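You operate a simulated robot arm through the tools that you are given. There is no shell and no other tool.

You run a simulated robot arm. Do the job below in one go: nothing can be reset, and whatever is moved stays where it is left.

TASK
Pack the loupe and the glass weight in the black case and fasten both catches.
Fine: the loupe stands upright; nothing else goes in; shut the lid.

The check looks at the end state, three seconds after you hand in, the way a careful person would. Anything else that was tipped, shoved, dropped, spilled or broken makes it a failure. Lids that push on must go on centred and level and be pressed home; caps that screw on are set level and turned clockwise until they are tight.

THE ROBOT
A 7-joint arm with a three-finger gripper, fixed in place. Base frame: the origin is on the floor under the middle of its stand, x ahead of it, y to its left, z up. Readings come in m, degrees, newtons and seconds.
It reaches about 1.342 m from its shoulder. Its first joint turns from -166.0 to 166.0 degrees. Payload 2.69 kg.
Tool frame: the origin (TCP) lies between the finger pads and is the grasp point; the fingertips stand 0.03 m ahead of it; z points along the fingers, y is the line along which they close. The gripper opens to 0.128 m; its body begins 0.117 m behind the TCP.
Orientation is that of the tool frame in the base frame, as a unit quaternion [x, y, z, w]. With the fingers straight down and closing along the base's y, the tool's x points along the base's -x, its y along +y and its z along -z.

THE INTERFACE
- The arm moves only by the tool play_rows. Its argument "rows" is a list that holds one entry, the list of rows, each a list of 6 numbers: the shift along the tool's x, y, z in m, then the turn, a rotation vector about the tool's x, y, z in rad. In form: [[[x, y, z, rx, ry, rz], ...]]. A call has 1 to 20 rows; each row is the pose to reach, as a shift and turn from the pose commanded when the call began, along the tool's axes at that moment. "jaw" is the finger opening in m, from 0 to 0.128, set as the call begins (left out, the last holds). Each row takes 0.2 s and may step no farther than 0.05 m and 8.6 degrees from the row before; otherwise, or with a gripper value out of range, the whole call is refused. Where a pose cannot be reached the arm comes as near as it can. A force on the tool above 40 N (or 10 N above the force at the start of the call, whichever is more), or a blocked arm, ends the call early, and 0.2 s more pass. Each finger travels about 0.127 m/s and halts on what it meets, pressing with about 39 N; the grip force reading is that of the motor and also rises with nothing between the fingers. The clock runs only during rows and for 0.2 s after the last one: add rows that repeat a pose to give the fingers time. The reply holds the time, the measured pose of the TCP, the force on the tool along the base axes, the opening and the grip force, in the units named above and with some noise, with the torque about the TCP (base axes, N m) and any sound that the robot's microphone picked up.
- Cameras (640 x 400 px; columns grow to the right, rows downward): "scene" is fixed at [0.4011, -0.4997, 1.3325]; the picture's right is [0.85, -0.53, 0.00], its down [-0.35, -0.56, -0.75] and it looks along [0.40, 0.64, -0.66] (base axes); focal length 240 px, centre (320, 200). "wrist" rides on the gripper at [0.058, 0.054, -0.131] in the tool frame; the picture's right is [-0.68, 0.74, 0.00], its down [-0.62, -0.57, -0.55] and it looks along [-0.40, -0.37, 0.84] (tool axes); focal length 234 px, centre (320, 200). There is no depth. A picture from a camera that has moved, and an enlarged one, comes with that camera's place and axes in the base frame and with its lens.
- camera(camera): a new picture of that camera. It takes no simulated time.
- move_column(by): moves the trunk up (or, below 0, down) by that many m; the arm rides with it, the base frame stays. It gives what a move gives, with no picture.
- inspect(camera, box): a new picture of the part [left, top, right, bottom] of that camera's present view, enlarged. It takes no simulated time.
- hand_in(): hands the job in; it is judged then, once.

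Places have to be worked out from the pictures, the camera data and where the tool is seen. Open the gripper and draw the arm clear of the work before you hand the job in, unless the task says otherwise.

The tools are called after "Emit:" as a command line: name --argument value ..., lists and objects as JSON in quotes. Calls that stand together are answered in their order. play_rows: Moves the arm, as the interface text tells. Its arguments: {"type":"object","properties":{"rows":{"type":"array","items":{"type":"array","items":{"type":"array","items":{"type":"number"}}}},"jaw":{"type":"number"}},"required":["rows"]} The other tools are called the same way: move_column (by) moves the trunk up or down; camera (camera) takes a picture; inspect (camera, box) takes an enlarged picture of a part of a camera's view; hand_in () hands the job in.

At the start:

```text
time_s: 0.0
eef_pos: [0.507, 0.478, 1.1104]
orientation: [0.001, 1.0, 0.0, 0.0]
ft_force: [-0.4, 0.2, 0.1]
moment: [0.03, 0.0, 0.0]
grip_width: 0.1277
grasp_force: 0.1
trunk travel left (down, up): [-0.15, 0.2]
```

scene: 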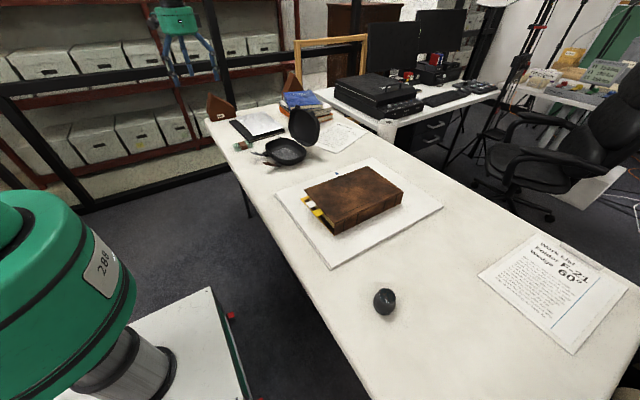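
wrist: 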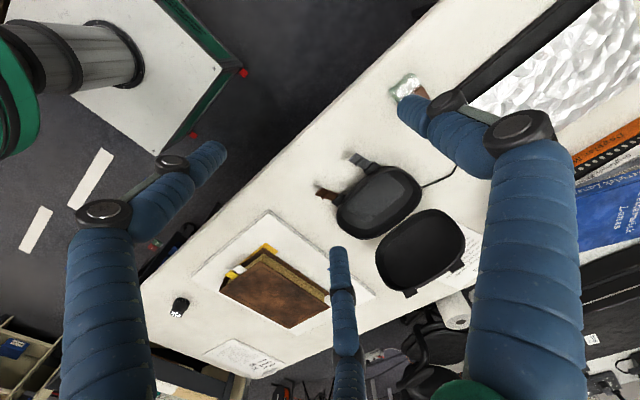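

I start by enlarging the parts of the scene that matter: the case, the items near it, and the object on the front of the table.

Emit:
inspect --camera "scene" --box '[200, 80, 380, 190]'

Emit:
inspect --camera "scene" --box '[330, 260, 440, 330]'

Emit:
inspect --camera "wrist" --box '[300, 50, 500, 300]'

Emit:
inspect --camera "wrist" --box '[130, 200, 390, 380]'

Emit:
inspect --camera "scene" --box '[470, 220, 640, 360]'

```text
3.56 times, centred on (290, 135) of scene
camera zoom: at [0.4011, -0.4997, 1.3325], right [0.85, -0.53, 0.0], down [-0.35, -0.56, -0.75], along [0.4, 0.64, -0.66], focal length 853 px, centre (427, 431)
```

zoom: 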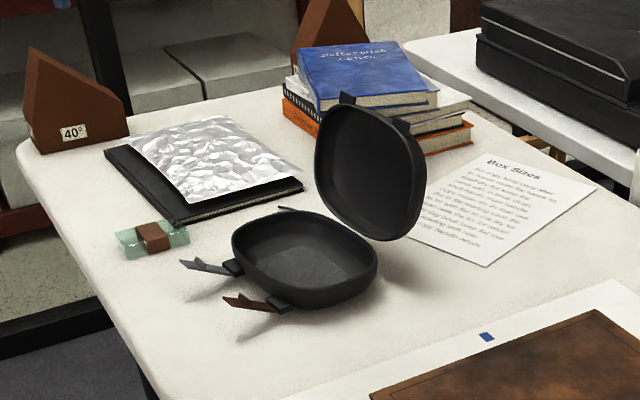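

```text
5.71 times, centred on (385, 295) of scene
camera zoom: at [0.4011, -0.4997, 1.3325], right [0.85, -0.53, 0.0], down [-0.35, -0.56, -0.75], along [0.4, 0.64, -0.66], focal length 1370 px, centre (-51, -343)
```

zoom: 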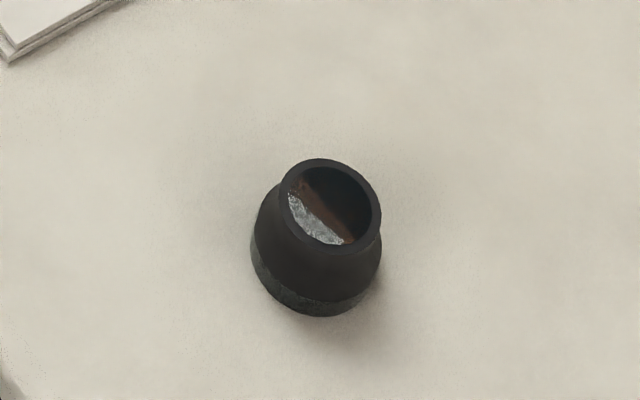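

```text
1.60 times, centred on (400, 175) of wrist
camera zoom: at [0.4503, 0.5331, 1.2413], right [0.68, 0.74, 0.0], down [0.62, -0.57, 0.55], along [0.4, -0.37, -0.84], focal length 375 px, centre (192, 240)
```

zoom: 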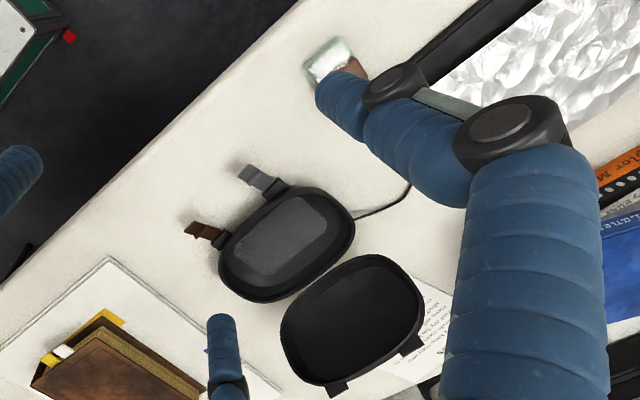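

```text
2.22 times, centred on (260, 290) of wrist
camera zoom: at [0.4503, 0.5331, 1.2413], right [0.68, 0.74, 0.0], down [0.62, -0.57, 0.55], along [0.4, -0.37, -0.84], focal length 520 px, centre (453, 0)
```

zoom: 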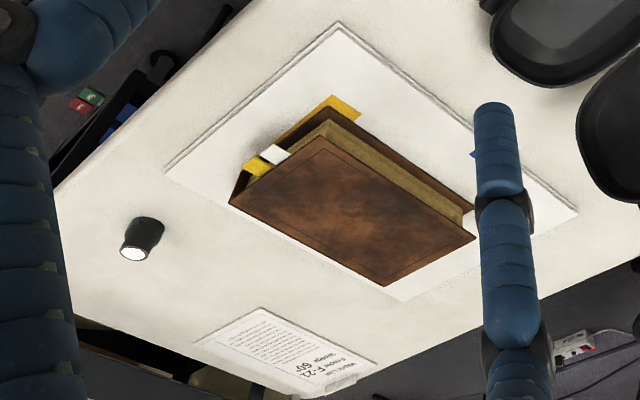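

```text
2.86 times, centred on (555, 290) of scene
camera zoom: at [0.4011, -0.4997, 1.3325], right [0.85, -0.53, 0.0], down [-0.35, -0.56, -0.75], along [0.4, 0.64, -0.66], focal length 685 px, centre (-351, -57)
```

zoom: 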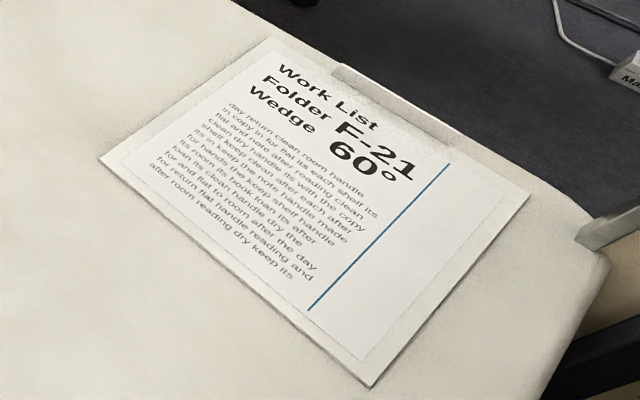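

Rough triangulation puts the case at about (0.79, 0.42), the loupe at (0.68, -0.35) and the glass weight near (0.65, 0.63), with the table top near z 0.73. I'll enlarge the case, catches and weight more before I move.

Emit:
inspect --camera "wrist" --box '[310, 140, 430, 215]'

Emit:
inspect --camera "scene" --box '[225, 120, 305, 170]'

Emit:
inspect --camera "scene" --box '[270, 95, 340, 155]'

Emit:
inspect --camera "wrist" --box '[360, 195, 480, 310]'

Emit:
inspect --camera "wrist" --box '[370, 50, 470, 120]'

```text
5.33 times, centred on (370, 178) of wrist
camera zoom: at [0.4503, 0.5331, 1.2413], right [0.68, 0.74, 0.0], down [0.62, -0.57, 0.55], along [0.4, -0.37, -0.84], focal length 1249 px, centre (53, 320)
```

zoom: 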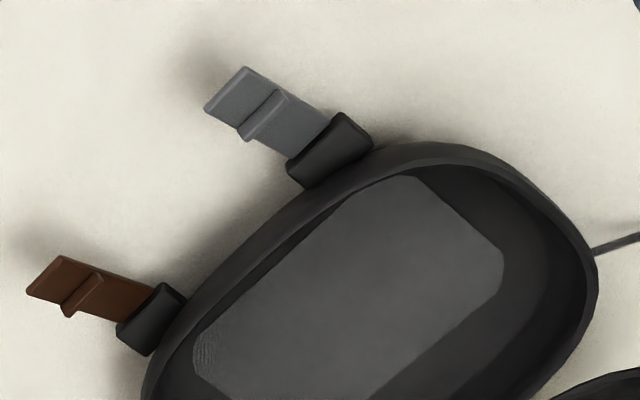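

```text
8.00 times, centred on (265, 145) of scene
camera zoom: at [0.4011, -0.4997, 1.3325], right [0.85, -0.53, 0.0], down [-0.35, -0.56, -0.75], along [0.4, 0.64, -0.66], focal length 1918 px, centre (760, 640)
```

zoom: 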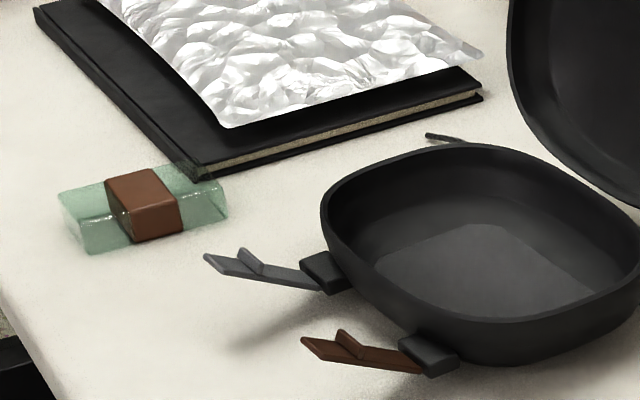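

```text
6.67 times, centred on (305, 125) of scene
camera zoom: at [0.4011, -0.4997, 1.3325], right [0.85, -0.53, 0.0], down [-0.35, -0.56, -0.75], along [0.4, 0.64, -0.66], focal length 1599 px, centre (420, 700)
```

zoom: 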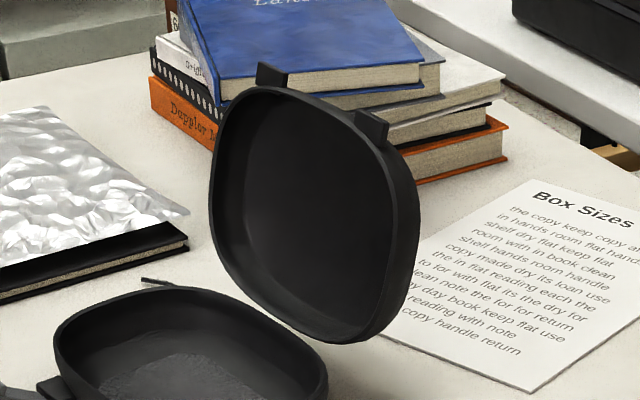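

```text
3.48 times, centred on (420, 252) of wrist
camera zoom: at [0.4503, 0.5331, 1.2413], right [0.68, 0.74, 0.0], down [0.62, -0.57, 0.55], along [0.4, -0.37, -0.84], focal length 814 px, centre (-28, 17)
```

zoom: 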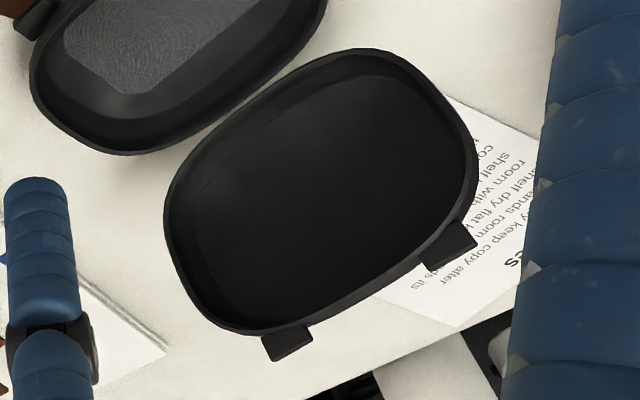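

```text
5.71 times, centred on (420, 85) of wrist
camera zoom: at [0.4503, 0.5331, 1.2413], right [0.68, 0.74, 0.0], down [0.62, -0.57, 0.55], along [0.4, -0.37, -0.84], focal length 1338 px, centre (-251, 857)
```

zoom: 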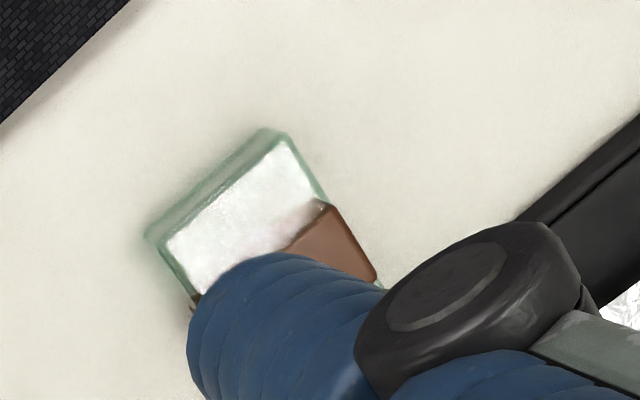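

The case has no divider. It has two lever catches on the side facing the robot, at about y 0.46 (grey) and y 0.35 (brown). The lid stands open on the +x side with two tabs at z of about 0.93. I'll bring the wrist camera closer to the case and weight while staying high and clear.

Emit:
play_rows --rows '[[[-0.025, 0.009, 0.026, 0, 0, 0], [-0.05, 0.018, 0.052, 0, 0, 0], [-0.075, 0.027, 0.078, 0, 0, 0], [-0.1, 0.036, 0.104, 0, 0, 0], [-0.123, 0.043, 0.129, 0, 0, 0], [-0.123, 0.043, 0.129, 0, 0, 0]]]' --jaw 0.128

Emit:
camera --camera "wrist"

Emit:
camera --camera "scene"

```text
time_s: 1.4
eef_pos: [0.6319, 0.5192, 0.9791]
orientation: [0.0, 1.0, 0.0, 0.0]
ft_force: [-0.8, -0.7, -0.1]
moment: [-0.03, 0.05, -0.03]
grip_width: 0.128
grasp_force: 0.0
trunk travel left (down, up): [-0.15, 0.2]
```

```text
taken
camera wrist: at [0.5742, 0.5748, 1.1106], right [0.68, 0.74, 0.0], down [0.62, -0.57, 0.55], along [0.4, -0.37, -0.84], focal length 234 px, centre (320, 200)
```

wrist: 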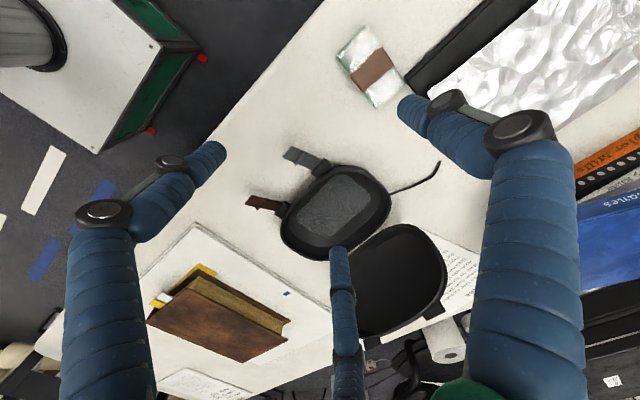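

```text
taken
```

scene: 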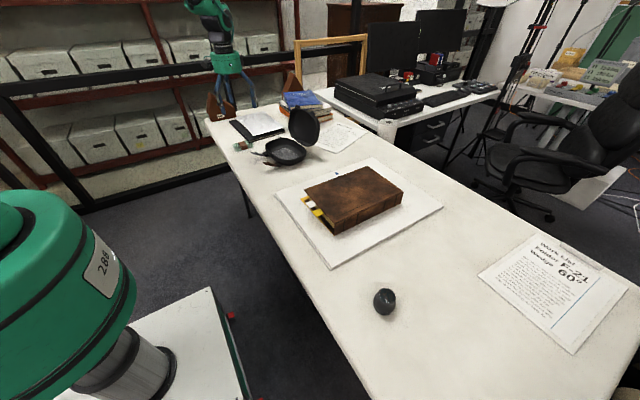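

The camera is now above the case. I'll enlarge the catches, the interior, the thin thing sticking out at the +y end, and the glass weight.

Emit:
inspect --camera "wrist" --box '[230, 130, 450, 268]'

Emit:
inspect --camera "wrist" --box '[320, 15, 420, 115]'

Emit:
inspect --camera "wrist" --box '[370, 140, 460, 210]'

Emit:
inspect --camera "wrist" --box '[230, 140, 340, 220]'

```text
2.90 times, centred on (340, 199) of wrist
camera zoom: at [0.5742, 0.5748, 1.1106], right [0.68, 0.74, 0.0], down [0.62, -0.57, 0.55], along [0.4, -0.37, -0.84], focal length 679 px, centre (262, 203)
```

zoom: 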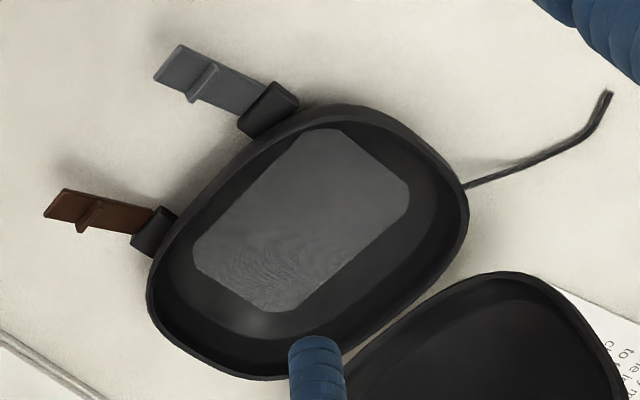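

```text
4.00 times, centred on (370, 65) of wrist
camera zoom: at [0.5742, 0.5748, 1.1106], right [0.68, 0.74, 0.0], down [0.62, -0.57, 0.55], along [0.4, -0.37, -0.84], focal length 937 px, centre (120, 740)
```

zoom: 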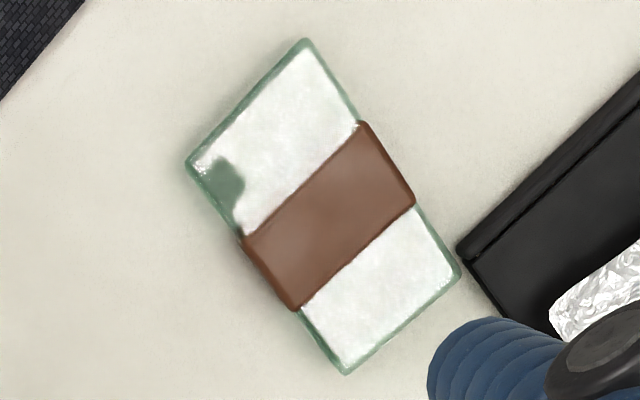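

```text
5.71 times, centred on (415, 175) of wrist
camera zoom: at [0.5742, 0.5748, 1.1106], right [0.68, 0.74, 0.0], down [0.62, -0.57, 0.55], along [0.4, -0.37, -0.84], focal length 1338 px, centre (-223, 343)
```

zoom: 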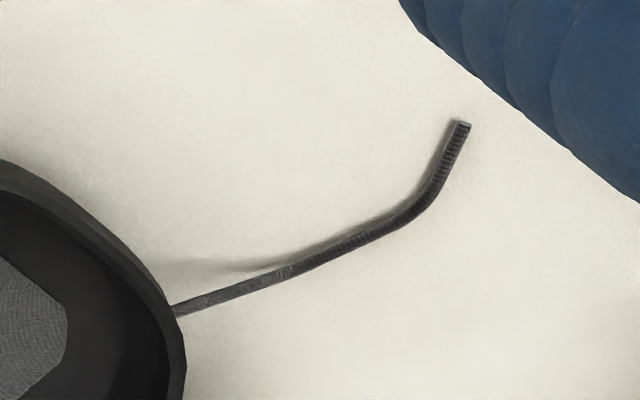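

```text
5.00 times, centred on (285, 180) of wrist
camera zoom: at [0.5742, 0.5748, 1.1106], right [0.68, 0.74, 0.0], down [0.62, -0.57, 0.55], along [0.4, -0.37, -0.84], focal length 1171 px, centre (495, 300)
```

zoom: 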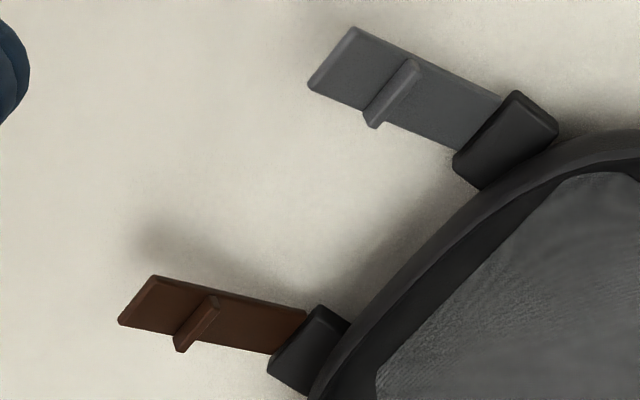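

The weight lies along x, with its centre near (0.639, 0.609), about 87 x 46 mm in plan. The thin thing looks like a cord attached to the case. Before grasping anything I need to know the finger geometry, so I'll look at the gripper open and then half closed in mid-air.

Emit:
inspect --camera "scene" --box '[190, 40, 270, 120]'

Emit:
play_rows --rows '[[[0, 0, 0, 0, 0, 0], [0, 0, 0, 0, 0, 0], [0, 0, 0, 0, 0, 0], [0, 0, 0, 0, 0, 0]]]' --jaw 0.05

Emit:
camera --camera "wrist"

Emit:
inspect --camera "scene" --box '[190, 40, 270, 120]'

```text
5.00 times, centred on (230, 80) of scene
camera zoom: at [0.4011, -0.4997, 1.3325], right [0.85, -0.53, 0.0], down [-0.35, -0.56, -0.75], along [0.4, 0.64, -0.66], focal length 1199 px, centre (770, 800)
```

zoom: 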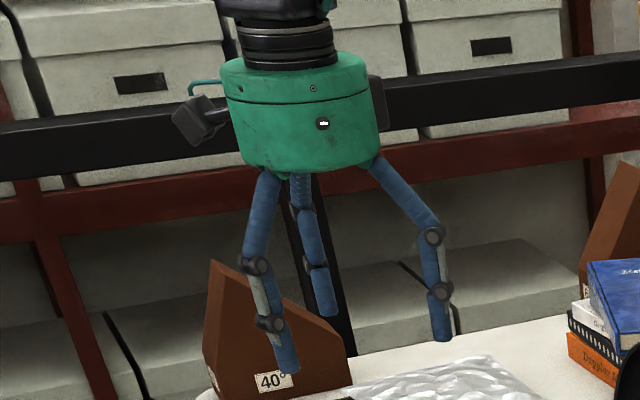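

```text
time_s: 2.4
eef_pos: [0.6307, 0.5196, 0.9801]
orientation: [-0.001, 1.0, 0.0, 0.0]
ft_force: [-0.2, -0.2, 0.1]
moment: [0.01, 0.02, -0.01]
grip_width: 0.05
grasp_force: 0.1
trunk travel left (down, up): [-0.15, 0.2]
```

```text
taken
camera wrist: at [0.5733, 0.5745, 1.1114], right [0.68, 0.74, 0.0], down [0.62, -0.57, 0.55], along [0.4, -0.37, -0.84], focal length 234 px, centre (320, 200)
```

wrist: 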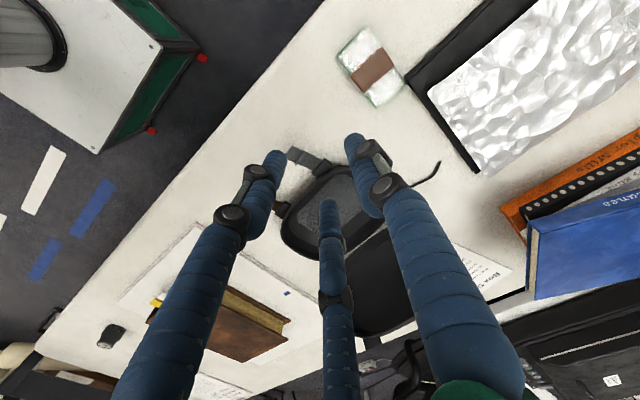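

```text
5.00 times, centred on (230, 80) of scene
camera zoom: at [0.4011, -0.4997, 1.3325], right [0.85, -0.53, 0.0], down [-0.35, -0.56, -0.75], along [0.4, 0.64, -0.66], focal length 1199 px, centre (770, 800)
```

zoom: 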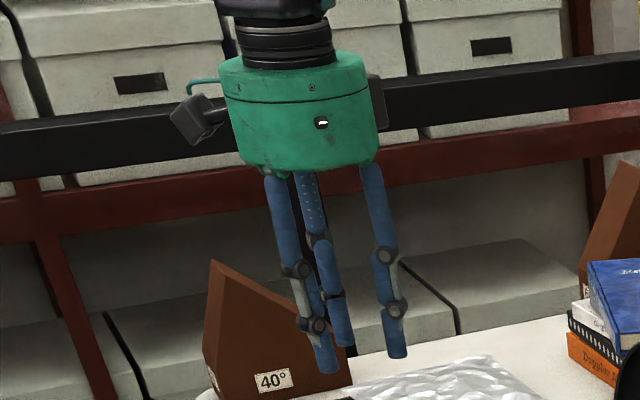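

The gripper is a concentric three-finger type, with fingers at +y and at ±x/-y of the tool and about 20 mm thick at the tips. That suits the round loupe. I'll fly at height over to the loupe and view it closely.

Emit:
play_rows --rows '[[[0.002, -0.0466, 0.003, 0, 0, 0], [0.004, -0.0932, 0.006, 0, 0, 0], [0.006, -0.1398, 0.009, 0, 0, 0], [0.009, -0.1864, 0.012, 0, 0, 0], [0.011, -0.233, 0.015, 0, 0, 0], [0.013, -0.2796, 0.018, 0, 0, 0], [0.016, -0.3262, 0.021, 0, 0, 0], [0.018, -0.3728, 0.024, 0, 0, 0], [0.02, -0.4194, 0.027, 0, 0, 0], [0.022, -0.466, 0.03, 0, 0, 0], [0.025, -0.5126, 0.033, 0, 0, 0], [0.027, -0.5592, 0.036, 0, 0, 0], [0.029, -0.6058, 0.039, 0, 0, 0], [0.031, -0.6524, 0.042, 0, 0, 0], [0.034, -0.699, 0.045, 0, 0, 0], [0.036, -0.7456, 0.048, 0, 0, 0], [0.038, -0.793, 0.05, 0, 0, 0], [0.038, -0.793, 0.05, 0, 0, 0]]]' --jaw 0.128

Emit:
camera --camera "wrist"

Emit:
camera --camera "scene"

```text
time_s: 6.2
eef_pos: [0.5926, -0.2734, 0.9326]
orientation: [0.0, 1.0, 0.0, 0.0]
ft_force: [-0.2, -0.7, -0.4]
moment: [0.08, -0.01, -0.02]
grip_width: 0.1281
grasp_force: 0.2
trunk travel left (down, up): [-0.15, 0.2]
```

```text
taken
camera wrist: at [0.5359, -0.2191, 1.0636], right [0.68, 0.74, 0.0], down [0.62, -0.57, 0.55], along [0.4, -0.37, -0.84], focal length 234 px, centre (320, 200)
```

wrist: 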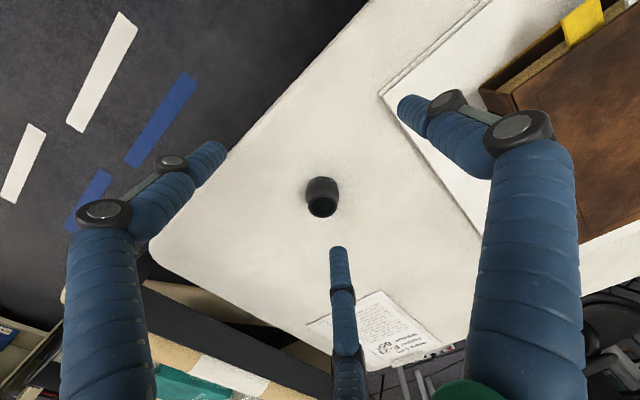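

```text
taken
```

scene: 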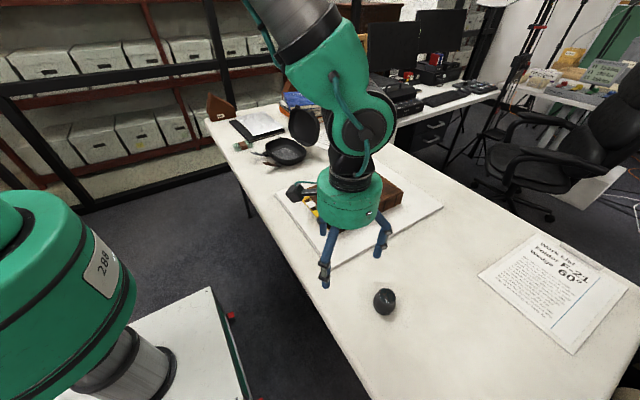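

The loupe is at the centre of the wrist view. I'll enlarge it from both cameras to get its axis, diameter and height.

Emit:
inspect --camera "wrist" --box '[295, 165, 355, 225]'

Emit:
inspect --camera "scene" --box '[360, 275, 410, 325]'

```text
6.67 times, centred on (325, 195) of wrist
camera zoom: at [0.5359, -0.2191, 1.0636], right [0.68, 0.74, 0.0], down [0.62, -0.57, 0.55], along [0.4, -0.37, -0.84], focal length 1561 px, centre (287, 233)
```

zoom: 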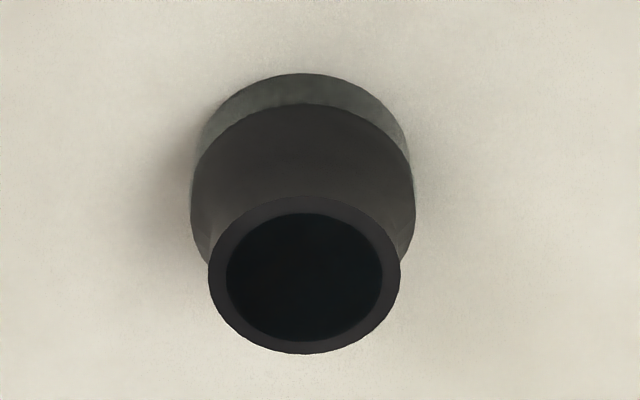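

```text
8.00 times, centred on (385, 300) of scene
camera zoom: at [0.4011, -0.4997, 1.3325], right [0.85, -0.53, 0.0], down [-0.35, -0.56, -0.75], along [0.4, 0.64, -0.66], focal length 1918 px, centre (-200, -600)
```

zoom: 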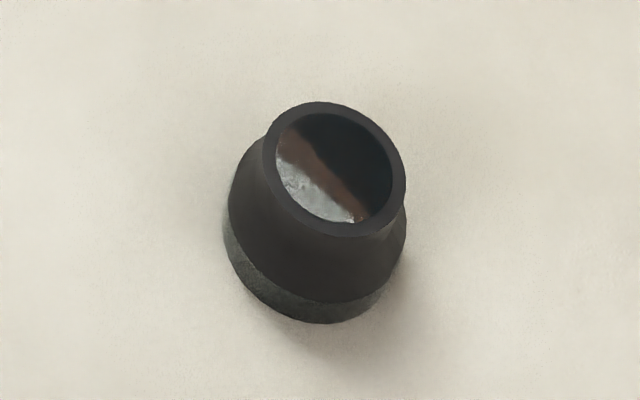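

The loupe stands on its wide end at about (0.681, -0.347), with its top at about z 0.784 and a shoulder about 52 mm across. I'll move straight above it with tips still clear, to verify the alignment.

Emit:
play_rows --rows '[[[-0.03, -0.024, 0.0, 0, 0, 0], [-0.06, -0.048, 0.01, 0, 0, 0], [-0.0885, -0.073, 0.03, 0, 0, 0], [-0.0885, -0.073, 0.05, 0, 0, 0], [-0.0885, -0.073, 0.0726, 0, 0, 0], [-0.0885, -0.073, 0.0726, 0, 0, 0]]]'

Emit:
camera --camera "wrist"

Emit:
inspect --camera "scene" --box '[340, 235, 430, 325]'

```text
time_s: 7.6
eef_pos: [0.6821, -0.3456, 0.858]
orientation: [0.0, 1.0, 0.0, 0.0]
ft_force: [0.6, 0.2, -0.3]
moment: [0.03, 0.03, 0.02]
grip_width: 0.128
grasp_force: 0.0
trunk travel left (down, up): [-0.15, 0.2]
```

```text
taken
camera wrist: at [0.6251, -0.2906, 0.9892], right [0.68, 0.74, 0.0], down [0.62, -0.57, 0.55], along [0.4, -0.37, -0.84], focal length 234 px, centre (320, 200)
```

wrist: 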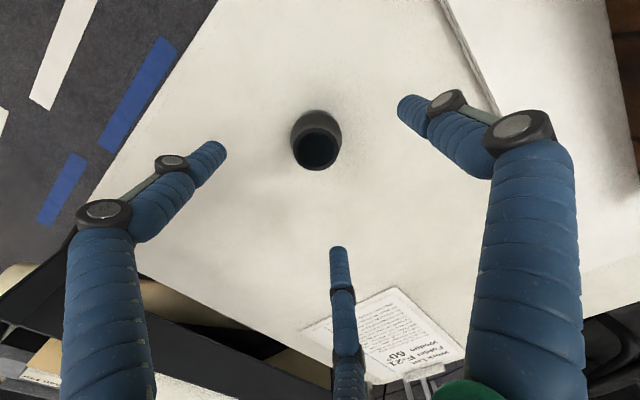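

```text
4.44 times, centred on (385, 280) of scene
camera zoom: at [0.4011, -0.4997, 1.3325], right [0.85, -0.53, 0.0], down [-0.35, -0.56, -0.75], along [0.4, 0.64, -0.66], focal length 1066 px, centre (31, -156)
```

zoom: 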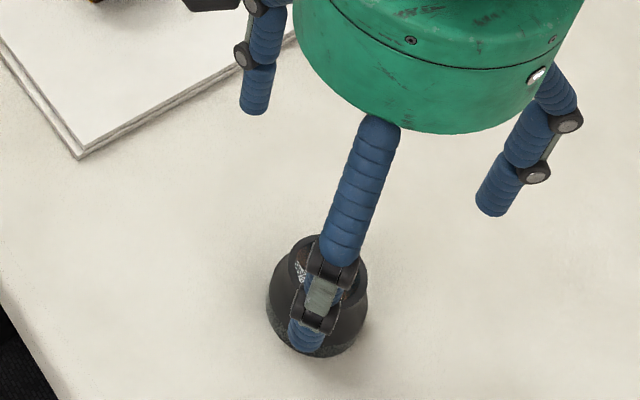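

The top rim projects to (0.681, -0.345), directly under the TCP. I descend so the fingertips are just above the table, then close on the shoulder.

Emit:
play_rows --rows '[[[0, 0, 0.03, 0, 0, 0], [0, 0, 0.055, 0, 0, 0], [0, 0, 0.07, 0, 0, 0], [0, 0, 0.08, 0, 0, 0], [0, 0, 0.08, 0, 0, 0]]]'

Emit:
camera --camera "wrist"

Emit:
inspect --camera "scene" --box '[330, 245, 430, 345]'

```text
time_s: 8.8
eef_pos: [0.6814, -0.345, 0.78]
orientation: [0.0, 1.0, 0.0, 0.001]
ft_force: [0.4, -0.2, 0.2]
moment: [0.0, 0.0, -0.02]
grip_width: 0.1279
grasp_force: 0.0
trunk travel left (down, up): [-0.15, 0.2]
```

```text
taken
camera wrist: at [0.6239, -0.2904, 0.9105], right [0.68, 0.74, 0.0], down [0.62, -0.57, 0.55], along [0.4, -0.37, -0.84], focal length 234 px, centre (320, 200)
```

wrist: 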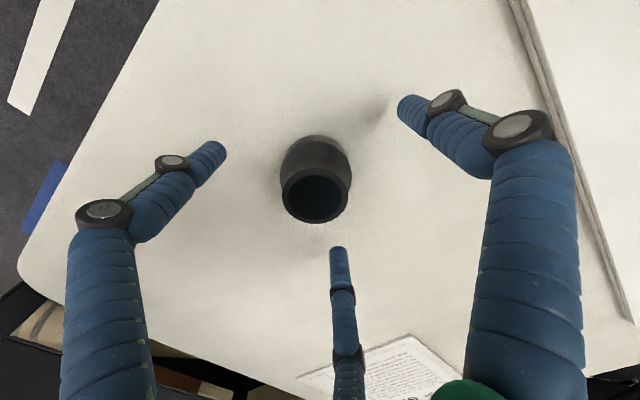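

```text
4.00 times, centred on (380, 295) of scene
camera zoom: at [0.4011, -0.4997, 1.3325], right [0.85, -0.53, 0.0], down [-0.35, -0.56, -0.75], along [0.4, 0.64, -0.66], focal length 959 px, centre (80, -180)
```

zoom: 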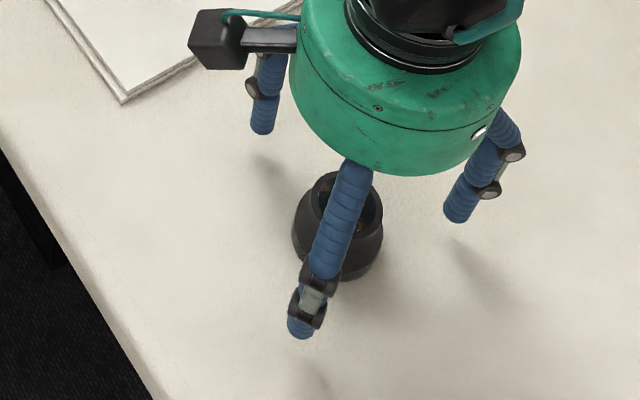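

Alignment is good and the tips still appear about 1.5 cm above the table. I lower a little more in small steps, watching the force, and then close.

Emit:
play_rows --rows '[[[0, 0, 0.002, 0, 0, 0], [0, 0, 0.004, 0, 0, 0], [0, 0, 0.006, 0, 0, 0], [0, 0, 0.006, 0, 0, 0]]]'

Emit:
inspect --camera "scene" --box '[330, 245, 430, 345]'

```text
time_s: 9.8
eef_pos: [0.6814, -0.3455, 0.773]
orientation: [0.001, 1.0, -0.001, -0.001]
ft_force: [0.0, 0.9, -0.2]
moment: [0.0, 0.03, 0.01]
grip_width: 0.1281
grasp_force: 0.1
trunk travel left (down, up): [-0.15, 0.2]
```

```text
4.00 times, centred on (380, 295) of scene
camera zoom: at [0.4011, -0.4997, 1.3325], right [0.85, -0.53, 0.0], down [-0.35, -0.56, -0.75], along [0.4, 0.64, -0.66], focal length 959 px, centre (80, -180)
```

zoom: 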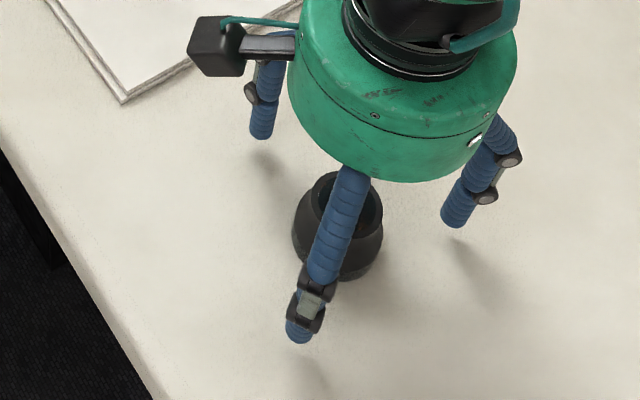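

No contact yet and the force is near zero. I close the fingers on the loupe body.

Emit:
play_rows --rows '[[[0, 0, 0, 0, 0, 0], [0, 0, 0, 0, 0, 0], [0, 0, 0, 0, 0, 0], [0, 0, 0, 0, 0, 0], [0, 0, 0, 0, 0, 0]]]' --jaw 0.03

Emit:
camera --camera "wrist"

Emit:
inspect --camera "scene" --box '[330, 245, 430, 345]'

```text
time_s: 11.0
eef_pos: [0.681, -0.345, 0.7727]
orientation: [0.0, 1.0, 0.0, 0.0]
ft_force: [-0.9, 0.8, 0.3]
moment: [0.03, -0.01, -0.02]
grip_width: 0.0502
grasp_force: 39.0
trunk travel left (down, up): [-0.15, 0.2]
```

```text
taken
camera wrist: at [0.6239, -0.2903, 0.9043], right [0.68, 0.74, 0.0], down [0.62, -0.57, 0.55], along [0.4, -0.37, -0.84], focal length 234 px, centre (320, 200)
```

wrist: 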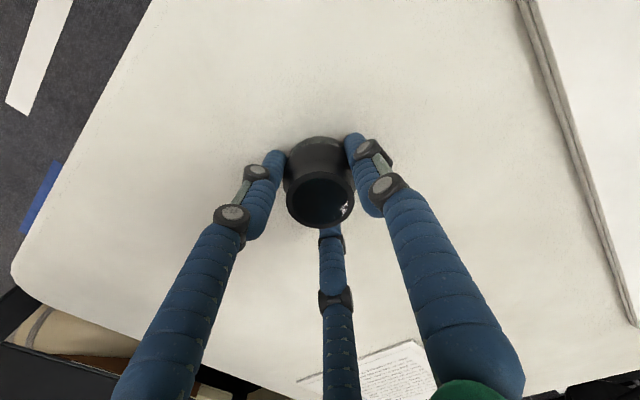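

```text
4.00 times, centred on (380, 295) of scene
camera zoom: at [0.4011, -0.4997, 1.3325], right [0.85, -0.53, 0.0], down [-0.35, -0.56, -0.75], along [0.4, 0.64, -0.66], focal length 959 px, centre (80, -180)
```

zoom: 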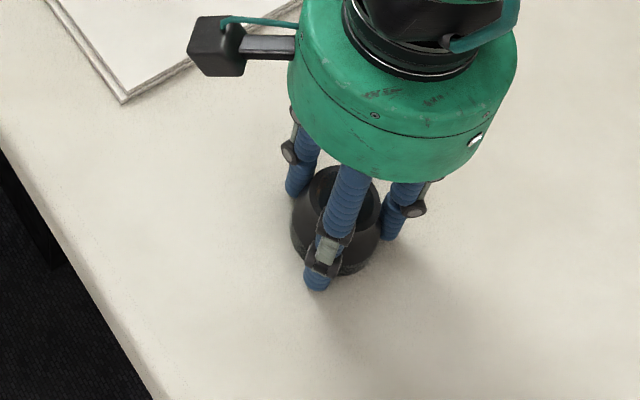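

The loupe is held at 50.2 mm with 39 N. I lift it straight up and check.

Emit:
play_rows --rows '[[[0, 0, -0.02, 0, 0, 0], [0, 0, -0.05, 0, 0, 0], [0, 0, -0.09, 0, 0, 0], [0, 0, -0.135, 0, 0, 0], [0, 0, -0.18, 0, 0, 0], [0, 0, -0.22, 0, 0, 0], [0, 0, -0.22, 0, 0, 0]]]'

Emit:
camera --camera "wrist"

Emit:
inspect --camera "scene" --box '[330, 145, 430, 265]'

```text
time_s: 12.6
eef_pos: [0.682, -0.3461, 0.9926]
orientation: [0.0, 1.0, 0.001, 0.0]
ft_force: [-0.6, 0.2, -0.1]
moment: [-0.04, -0.06, 0.0]
grip_width: 0.05
grasp_force: 38.4
trunk travel left (down, up): [-0.15, 0.2]
```

```text
taken
camera wrist: at [0.6249, -0.2902, 1.1244], right [0.68, 0.74, 0.0], down [0.62, -0.57, 0.55], along [0.4, -0.37, -0.84], focal length 234 px, centre (320, 200)
```

wrist: 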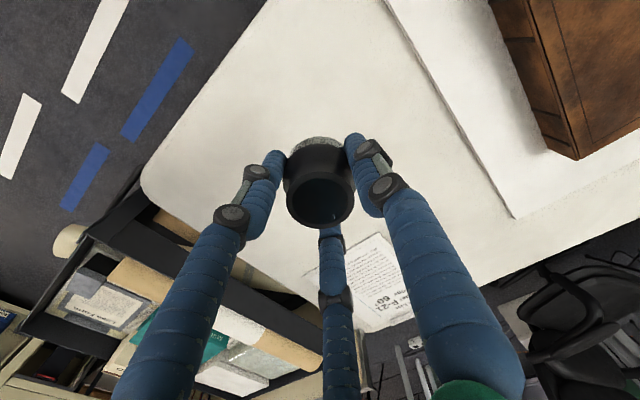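

```text
3.33 times, centred on (380, 205) of scene
camera zoom: at [0.4011, -0.4997, 1.3325], right [0.85, -0.53, 0.0], down [-0.35, -0.56, -0.75], along [0.4, 0.64, -0.66], focal length 799 px, centre (120, 183)
```

zoom: 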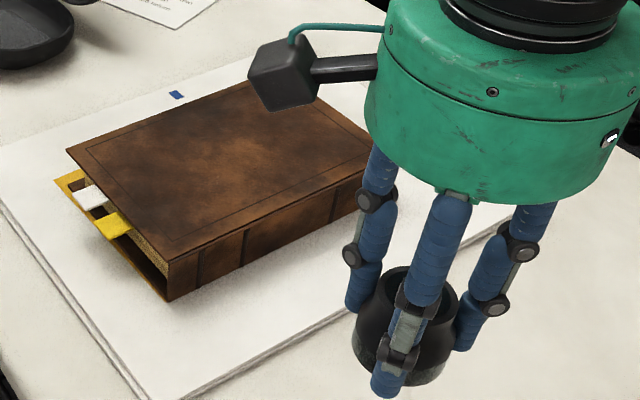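

The loupe is held firmly and upright. I'll carry it high over the table to a spot where the wrist camera looks almost straight down on the case, so I can measure the interior before placing.

Emit:
play_rows --rows '[[[-0.008, 0.0457, -0.006, 0, 0, 0], [-0.016, 0.0914, -0.012, 0, 0, 0], [-0.024, 0.1371, -0.018, 0, 0, 0], [-0.032, 0.1828, -0.024, 0, 0, 0], [-0.04, 0.2285, -0.03, 0, 0, 0], [-0.048, 0.2742, -0.037, 0, 0, 0], [-0.056, 0.3199, -0.037, 0, 0, 0], [-0.064, 0.3656, -0.037, 0, 0, 0], [-0.072, 0.4113, -0.037, 0, 0, 0], [-0.08, 0.457, -0.037, 0, 0, 0], [-0.088, 0.5027, -0.037, 0, 0, 0], [-0.096, 0.5484, -0.037, 0, 0, 0], [-0.104, 0.5941, -0.037, 0, 0, 0], [-0.112, 0.6398, -0.037, 0, 0, 0], [-0.12, 0.6855, -0.037, 0, 0, 0], [-0.129, 0.731, -0.037, 0, 0, 0], [-0.129, 0.731, -0.037, 0, 0, 0]]]'

Emit:
camera --camera "wrist"

Emit:
camera --camera "scene"

```text
time_s: 16.2
eef_pos: [0.8117, 0.3865, 1.0294]
orientation: [0.0, 1.0, -0.001, -0.001]
ft_force: [-0.4, -0.5, -1.8]
moment: [-0.09, 0.0, 0.05]
grip_width: 0.0501
grasp_force: 39.0
trunk travel left (down, up): [-0.15, 0.2]
```

```text
taken
camera wrist: at [0.7543, 0.4411, 1.1608], right [0.68, 0.74, 0.0], down [0.62, -0.56, 0.55], along [0.4, -0.37, -0.84], focal length 234 px, centre (320, 200)
```

wrist: 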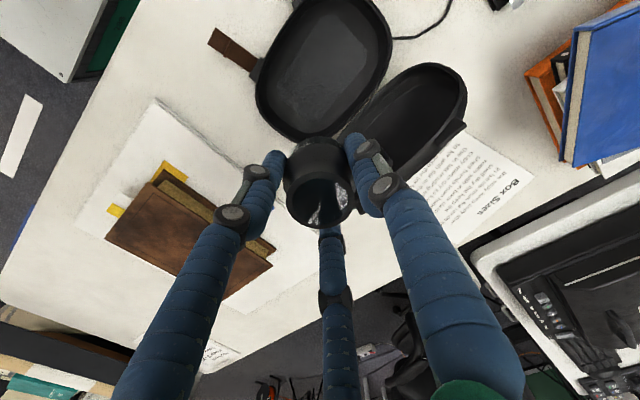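

```text
taken
```

scene: 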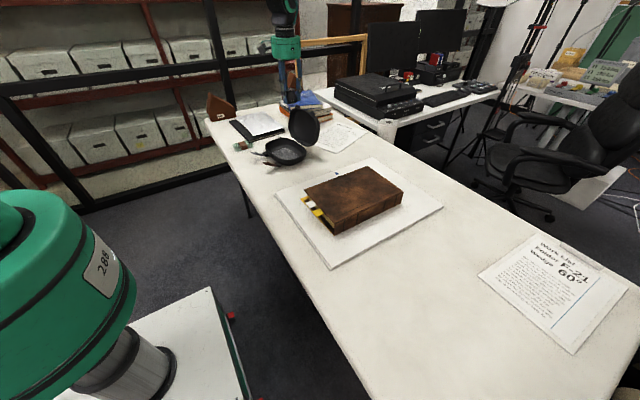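

The case interior and the lid are visible in the upper part of the view; I'll enlarge it.

Emit:
inspect --camera "wrist" --box '[200, 0, 480, 175]'

Emit:
inspect --camera "scene" --box '[240, 90, 340, 180]'

```text
2.29 times, centred on (340, 88) of wrist
camera zoom: at [0.7543, 0.4411, 1.1608], right [0.68, 0.74, 0.0], down [0.62, -0.56, 0.55], along [0.4, -0.37, -0.84], focal length 535 px, centre (274, 457)
```

zoom: 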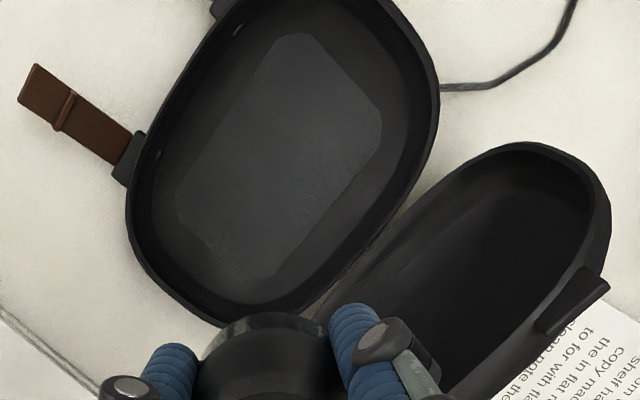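

```text
4.44 times, centred on (290, 135) of scene
camera zoom: at [0.4011, -0.4997, 1.3325], right [0.85, -0.53, 0.0], down [-0.35, -0.56, -0.75], along [0.4, 0.64, -0.66], focal length 1066 px, centre (453, 489)
```

zoom: 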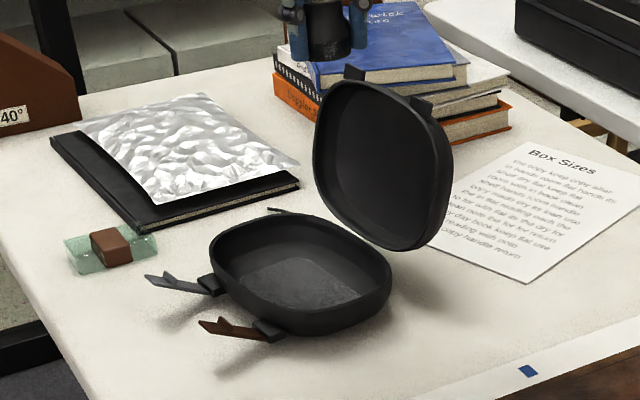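

From this view I fit the case: floor patch about 140 x 80 mm, centred near (0.779, 0.423), yaw about +5°, rim near z 0.777. I'll put the loupe on the -y half (0.782, 0.386) and the weight on the +y half. First I move over the spot and descend to just above the floor.

Emit:
play_rows --rows '[[[0.0275, 0, 0, 0, 0, -0.087], [0.0275, 0, 0.045, 0, 0, -0.087], [0.0275, 0, 0.09, 0, 0, -0.087], [0.0275, 0, 0.135, 0, 0, -0.087], [0.0275, 0, 0.175, 0, 0, -0.087], [0.0275, 0, 0.205, 0, 0, -0.087], [0.0275, 0, 0.205, 0, 0, -0.087]]]'

Emit:
camera --camera "wrist"

Emit:
inspect --camera "scene" --box '[240, 80, 340, 180]'

```text
time_s: 17.8
eef_pos: [0.7822, 0.3857, 0.8257]
orientation: [-0.043, 0.999, 0.001, 0.0]
ft_force: [-0.7, -0.4, -1.1]
moment: [-0.01, 0.0, 0.02]
grip_width: 0.0502
grasp_force: 39.3
trunk travel left (down, up): [-0.15, 0.2]
```

```text
taken
camera wrist: at [0.7208, 0.4357, 0.9574], right [0.61, 0.79, 0.0], down [0.66, -0.51, 0.55], along [0.43, -0.33, -0.84], focal length 234 px, centre (320, 200)
```

wrist: 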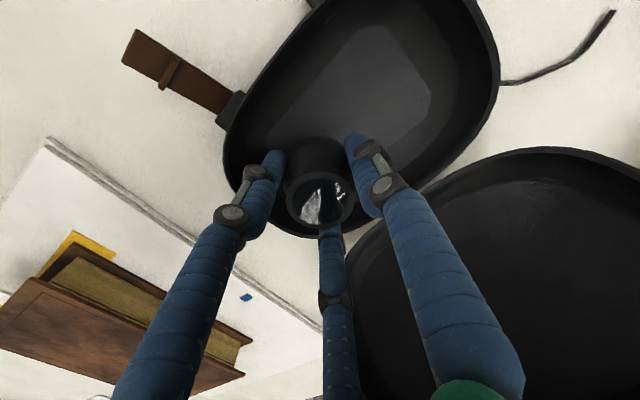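

```text
4.00 times, centred on (290, 130) of scene
camera zoom: at [0.4011, -0.4997, 1.3325], right [0.85, -0.53, 0.0], down [-0.35, -0.56, -0.75], along [0.4, 0.64, -0.66], focal length 959 px, centre (440, 480)
```

zoom: 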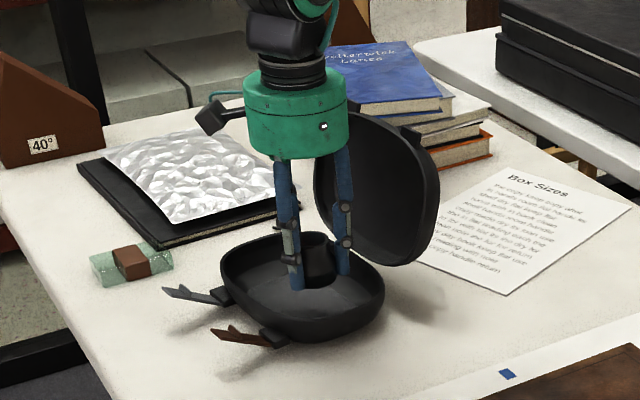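

The loupe hangs inside the case outline over the -y half and the fingers clear the rim. I continue down, slowing as the base nears the floor.

Emit:
play_rows --rows '[[[0, 0, 0.02, 0, 0, 0], [0, 0, 0.035, 0, 0, 0], [0, 0, 0.04, 0, 0, 0], [0, 0, 0.04, 0, 0, 0]]]'

Emit:
inspect --camera "scene" --box '[255, 120, 325, 170]'

Emit:
camera --camera "wrist"

```text
time_s: 18.8
eef_pos: [0.7847, 0.3854, 0.7854]
orientation: [-0.044, 0.999, 0.001, 0.0]
ft_force: [0.9, -0.2, -1.0]
moment: [-0.01, 0.03, -0.03]
grip_width: 0.0502
grasp_force: 39.2
trunk travel left (down, up): [-0.15, 0.2]
```

```text
8.00 times, centred on (290, 145) of scene
camera zoom: at [0.4011, -0.4997, 1.3325], right [0.85, -0.53, 0.0], down [-0.35, -0.56, -0.75], along [0.4, 0.64, -0.66], focal length 1918 px, centre (560, 640)
```

zoom: 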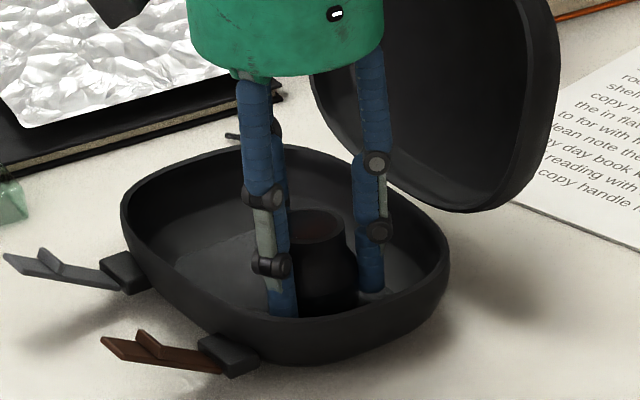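

```text
taken
camera wrist: at [0.7217, 0.436, 0.9168], right [0.61, 0.79, 0.0], down [0.66, -0.51, 0.55], along [0.43, -0.33, -0.84], focal length 234 px, centre (320, 200)
```

wrist: 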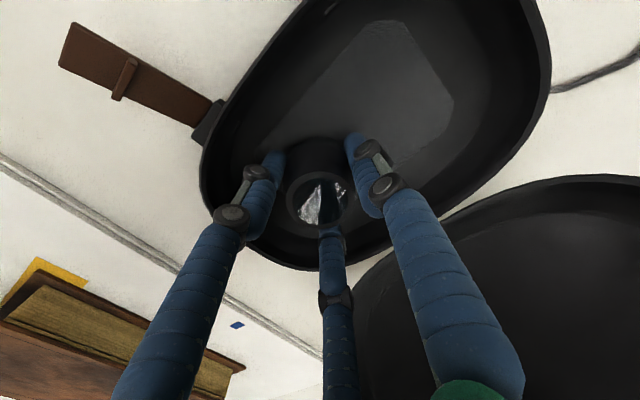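

Everything is inside the case and there is no contact yet. I lower a few millimetres at a time.

Emit:
play_rows --rows '[[[0, 0, 0.002, 0, 0, 0], [0, 0, 0.004, 0, 0, 0], [0, 0, 0.005, 0, 0, 0], [0, 0, 0.005, 0, 0, 0]]]'

```text
time_s: 19.8
eef_pos: [0.7835, 0.3854, 0.7809]
orientation: [-0.044, 0.999, 0.001, 0.0]
ft_force: [-0.5, -0.4, -0.3]
moment: [0.01, 0.0, 0.01]
grip_width: 0.05
grasp_force: 38.7
trunk travel left (down, up): [-0.15, 0.2]
```

No contact yet at TCP z 0.781. I go on in 1 mm steps.

Emit:
play_rows --rows '[[[0, 0, 0.001, 0, 0, 0], [0, 0, 0.002, 0, 0, 0], [0, 0, 0.003, 0, 0, 0], [0, 0, 0.003, 0, 0, 0]]]'

Emit:
inspect --camera "scene" --box '[265, 125, 325, 170]'

```text
time_s: 20.8
eef_pos: [0.7827, 0.3845, 0.7785]
orientation: [-0.044, 0.999, 0.0, 0.001]
ft_force: [-1.3, -0.4, 6.0]
moment: [0.14, 0.02, 0.04]
grip_width: 0.05
grasp_force: 39.1
trunk travel left (down, up): [-0.15, 0.2]
```

```text
8.89 times, centred on (295, 148) of scene
camera zoom: at [0.4011, -0.4997, 1.3325], right [0.85, -0.53, 0.0], down [-0.35, -0.56, -0.75], along [0.4, 0.64, -0.66], focal length 2132 px, centre (542, 667)
```

zoom: 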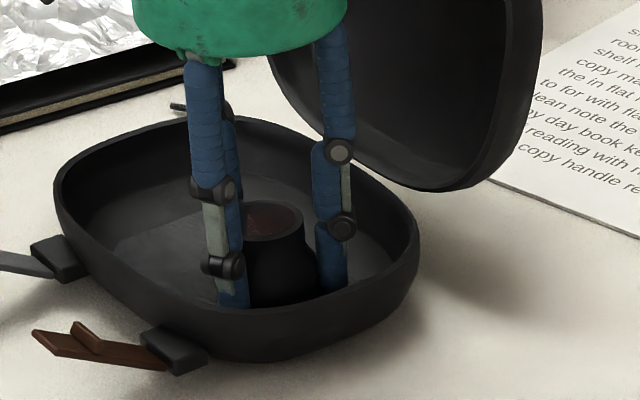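

The loupe touched the floor (about 6 N up) at TCP z 0.778. I open slightly to let go without touching the walls, and check.

Emit:
play_rows --rows '[[[0, 0, -0.001, 0, 0, 0], [0, 0, -0.001, 0, 0, 0], [0, 0, -0.001, 0, 0, 0]]]' --jaw 0.058

Emit:
camera --camera "wrist"

Emit:
inspect --camera "scene" --box '[265, 125, 325, 170]'

```text
time_s: 21.6
eef_pos: [0.7828, 0.3853, 0.7782]
orientation: [-0.043, 0.999, 0.0, 0.001]
ft_force: [0.5, 0.1, -0.2]
moment: [-0.02, -0.03, -0.06]
grip_width: 0.0581
grasp_force: 0.1
trunk travel left (down, up): [-0.15, 0.2]
```

```text
taken
camera wrist: at [0.7207, 0.4354, 0.9093], right [0.61, 0.79, 0.0], down [0.66, -0.51, 0.55], along [0.43, -0.33, -0.84], focal length 234 px, centre (320, 200)
```

wrist: 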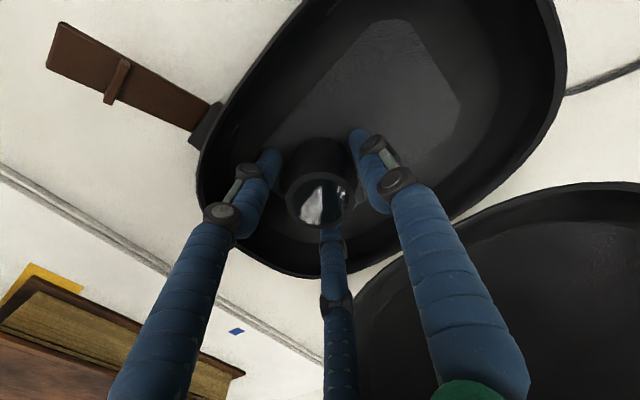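

```text
8.89 times, centred on (295, 148) of scene
camera zoom: at [0.4011, -0.4997, 1.3325], right [0.85, -0.53, 0.0], down [-0.35, -0.56, -0.75], along [0.4, 0.64, -0.66], focal length 2132 px, centre (542, 667)
```

zoom: 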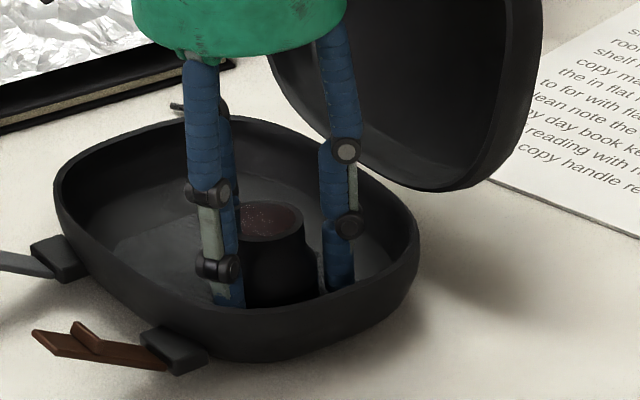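

The grip force is zero and the loupe stands free on the floor. I raise the gripper straight out of the case.

Emit:
play_rows --rows '[[[0, 0, -0.02, 0, 0, 0], [0, 0, -0.05, 0, 0, 0], [0, 0, -0.09, 0, 0, 0], [0, 0, -0.135, 0, 0, 0], [0, 0, -0.18, 0, 0, 0], [0, 0, -0.222, 0, 0, 0], [0, 0, -0.222, 0, 0, 0]]]'

Emit:
camera --camera "wrist"

Emit:
inspect --camera "scene" --box '[225, 120, 325, 180]'

```text
time_s: 23.2
eef_pos: [0.783, 0.3867, 0.9982]
orientation: [-0.043, 0.999, -0.001, 0.0]
ft_force: [0.1, 0.3, -0.1]
moment: [0.05, 0.0, -0.06]
grip_width: 0.0581
grasp_force: 0.0
trunk travel left (down, up): [-0.15, 0.2]
```

```text
taken
camera wrist: at [0.7204, 0.4363, 1.1294], right [0.61, 0.79, 0.0], down [0.66, -0.51, 0.55], along [0.43, -0.33, -0.84], focal length 234 px, centre (320, 200)
```

wrist: 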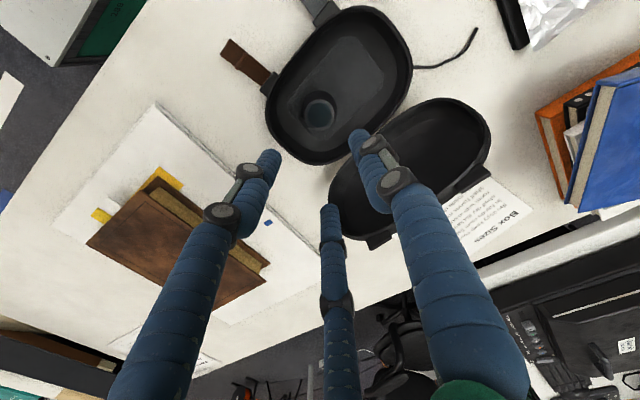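

```text
6.40 times, centred on (275, 150) of scene
camera zoom: at [0.4011, -0.4997, 1.3325], right [0.85, -0.53, 0.0], down [-0.35, -0.56, -0.75], along [0.4, 0.64, -0.66], focal length 1535 px, centre (608, 520)
```

zoom: 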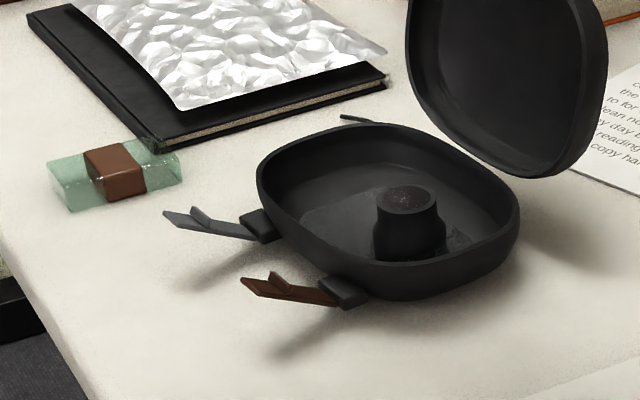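

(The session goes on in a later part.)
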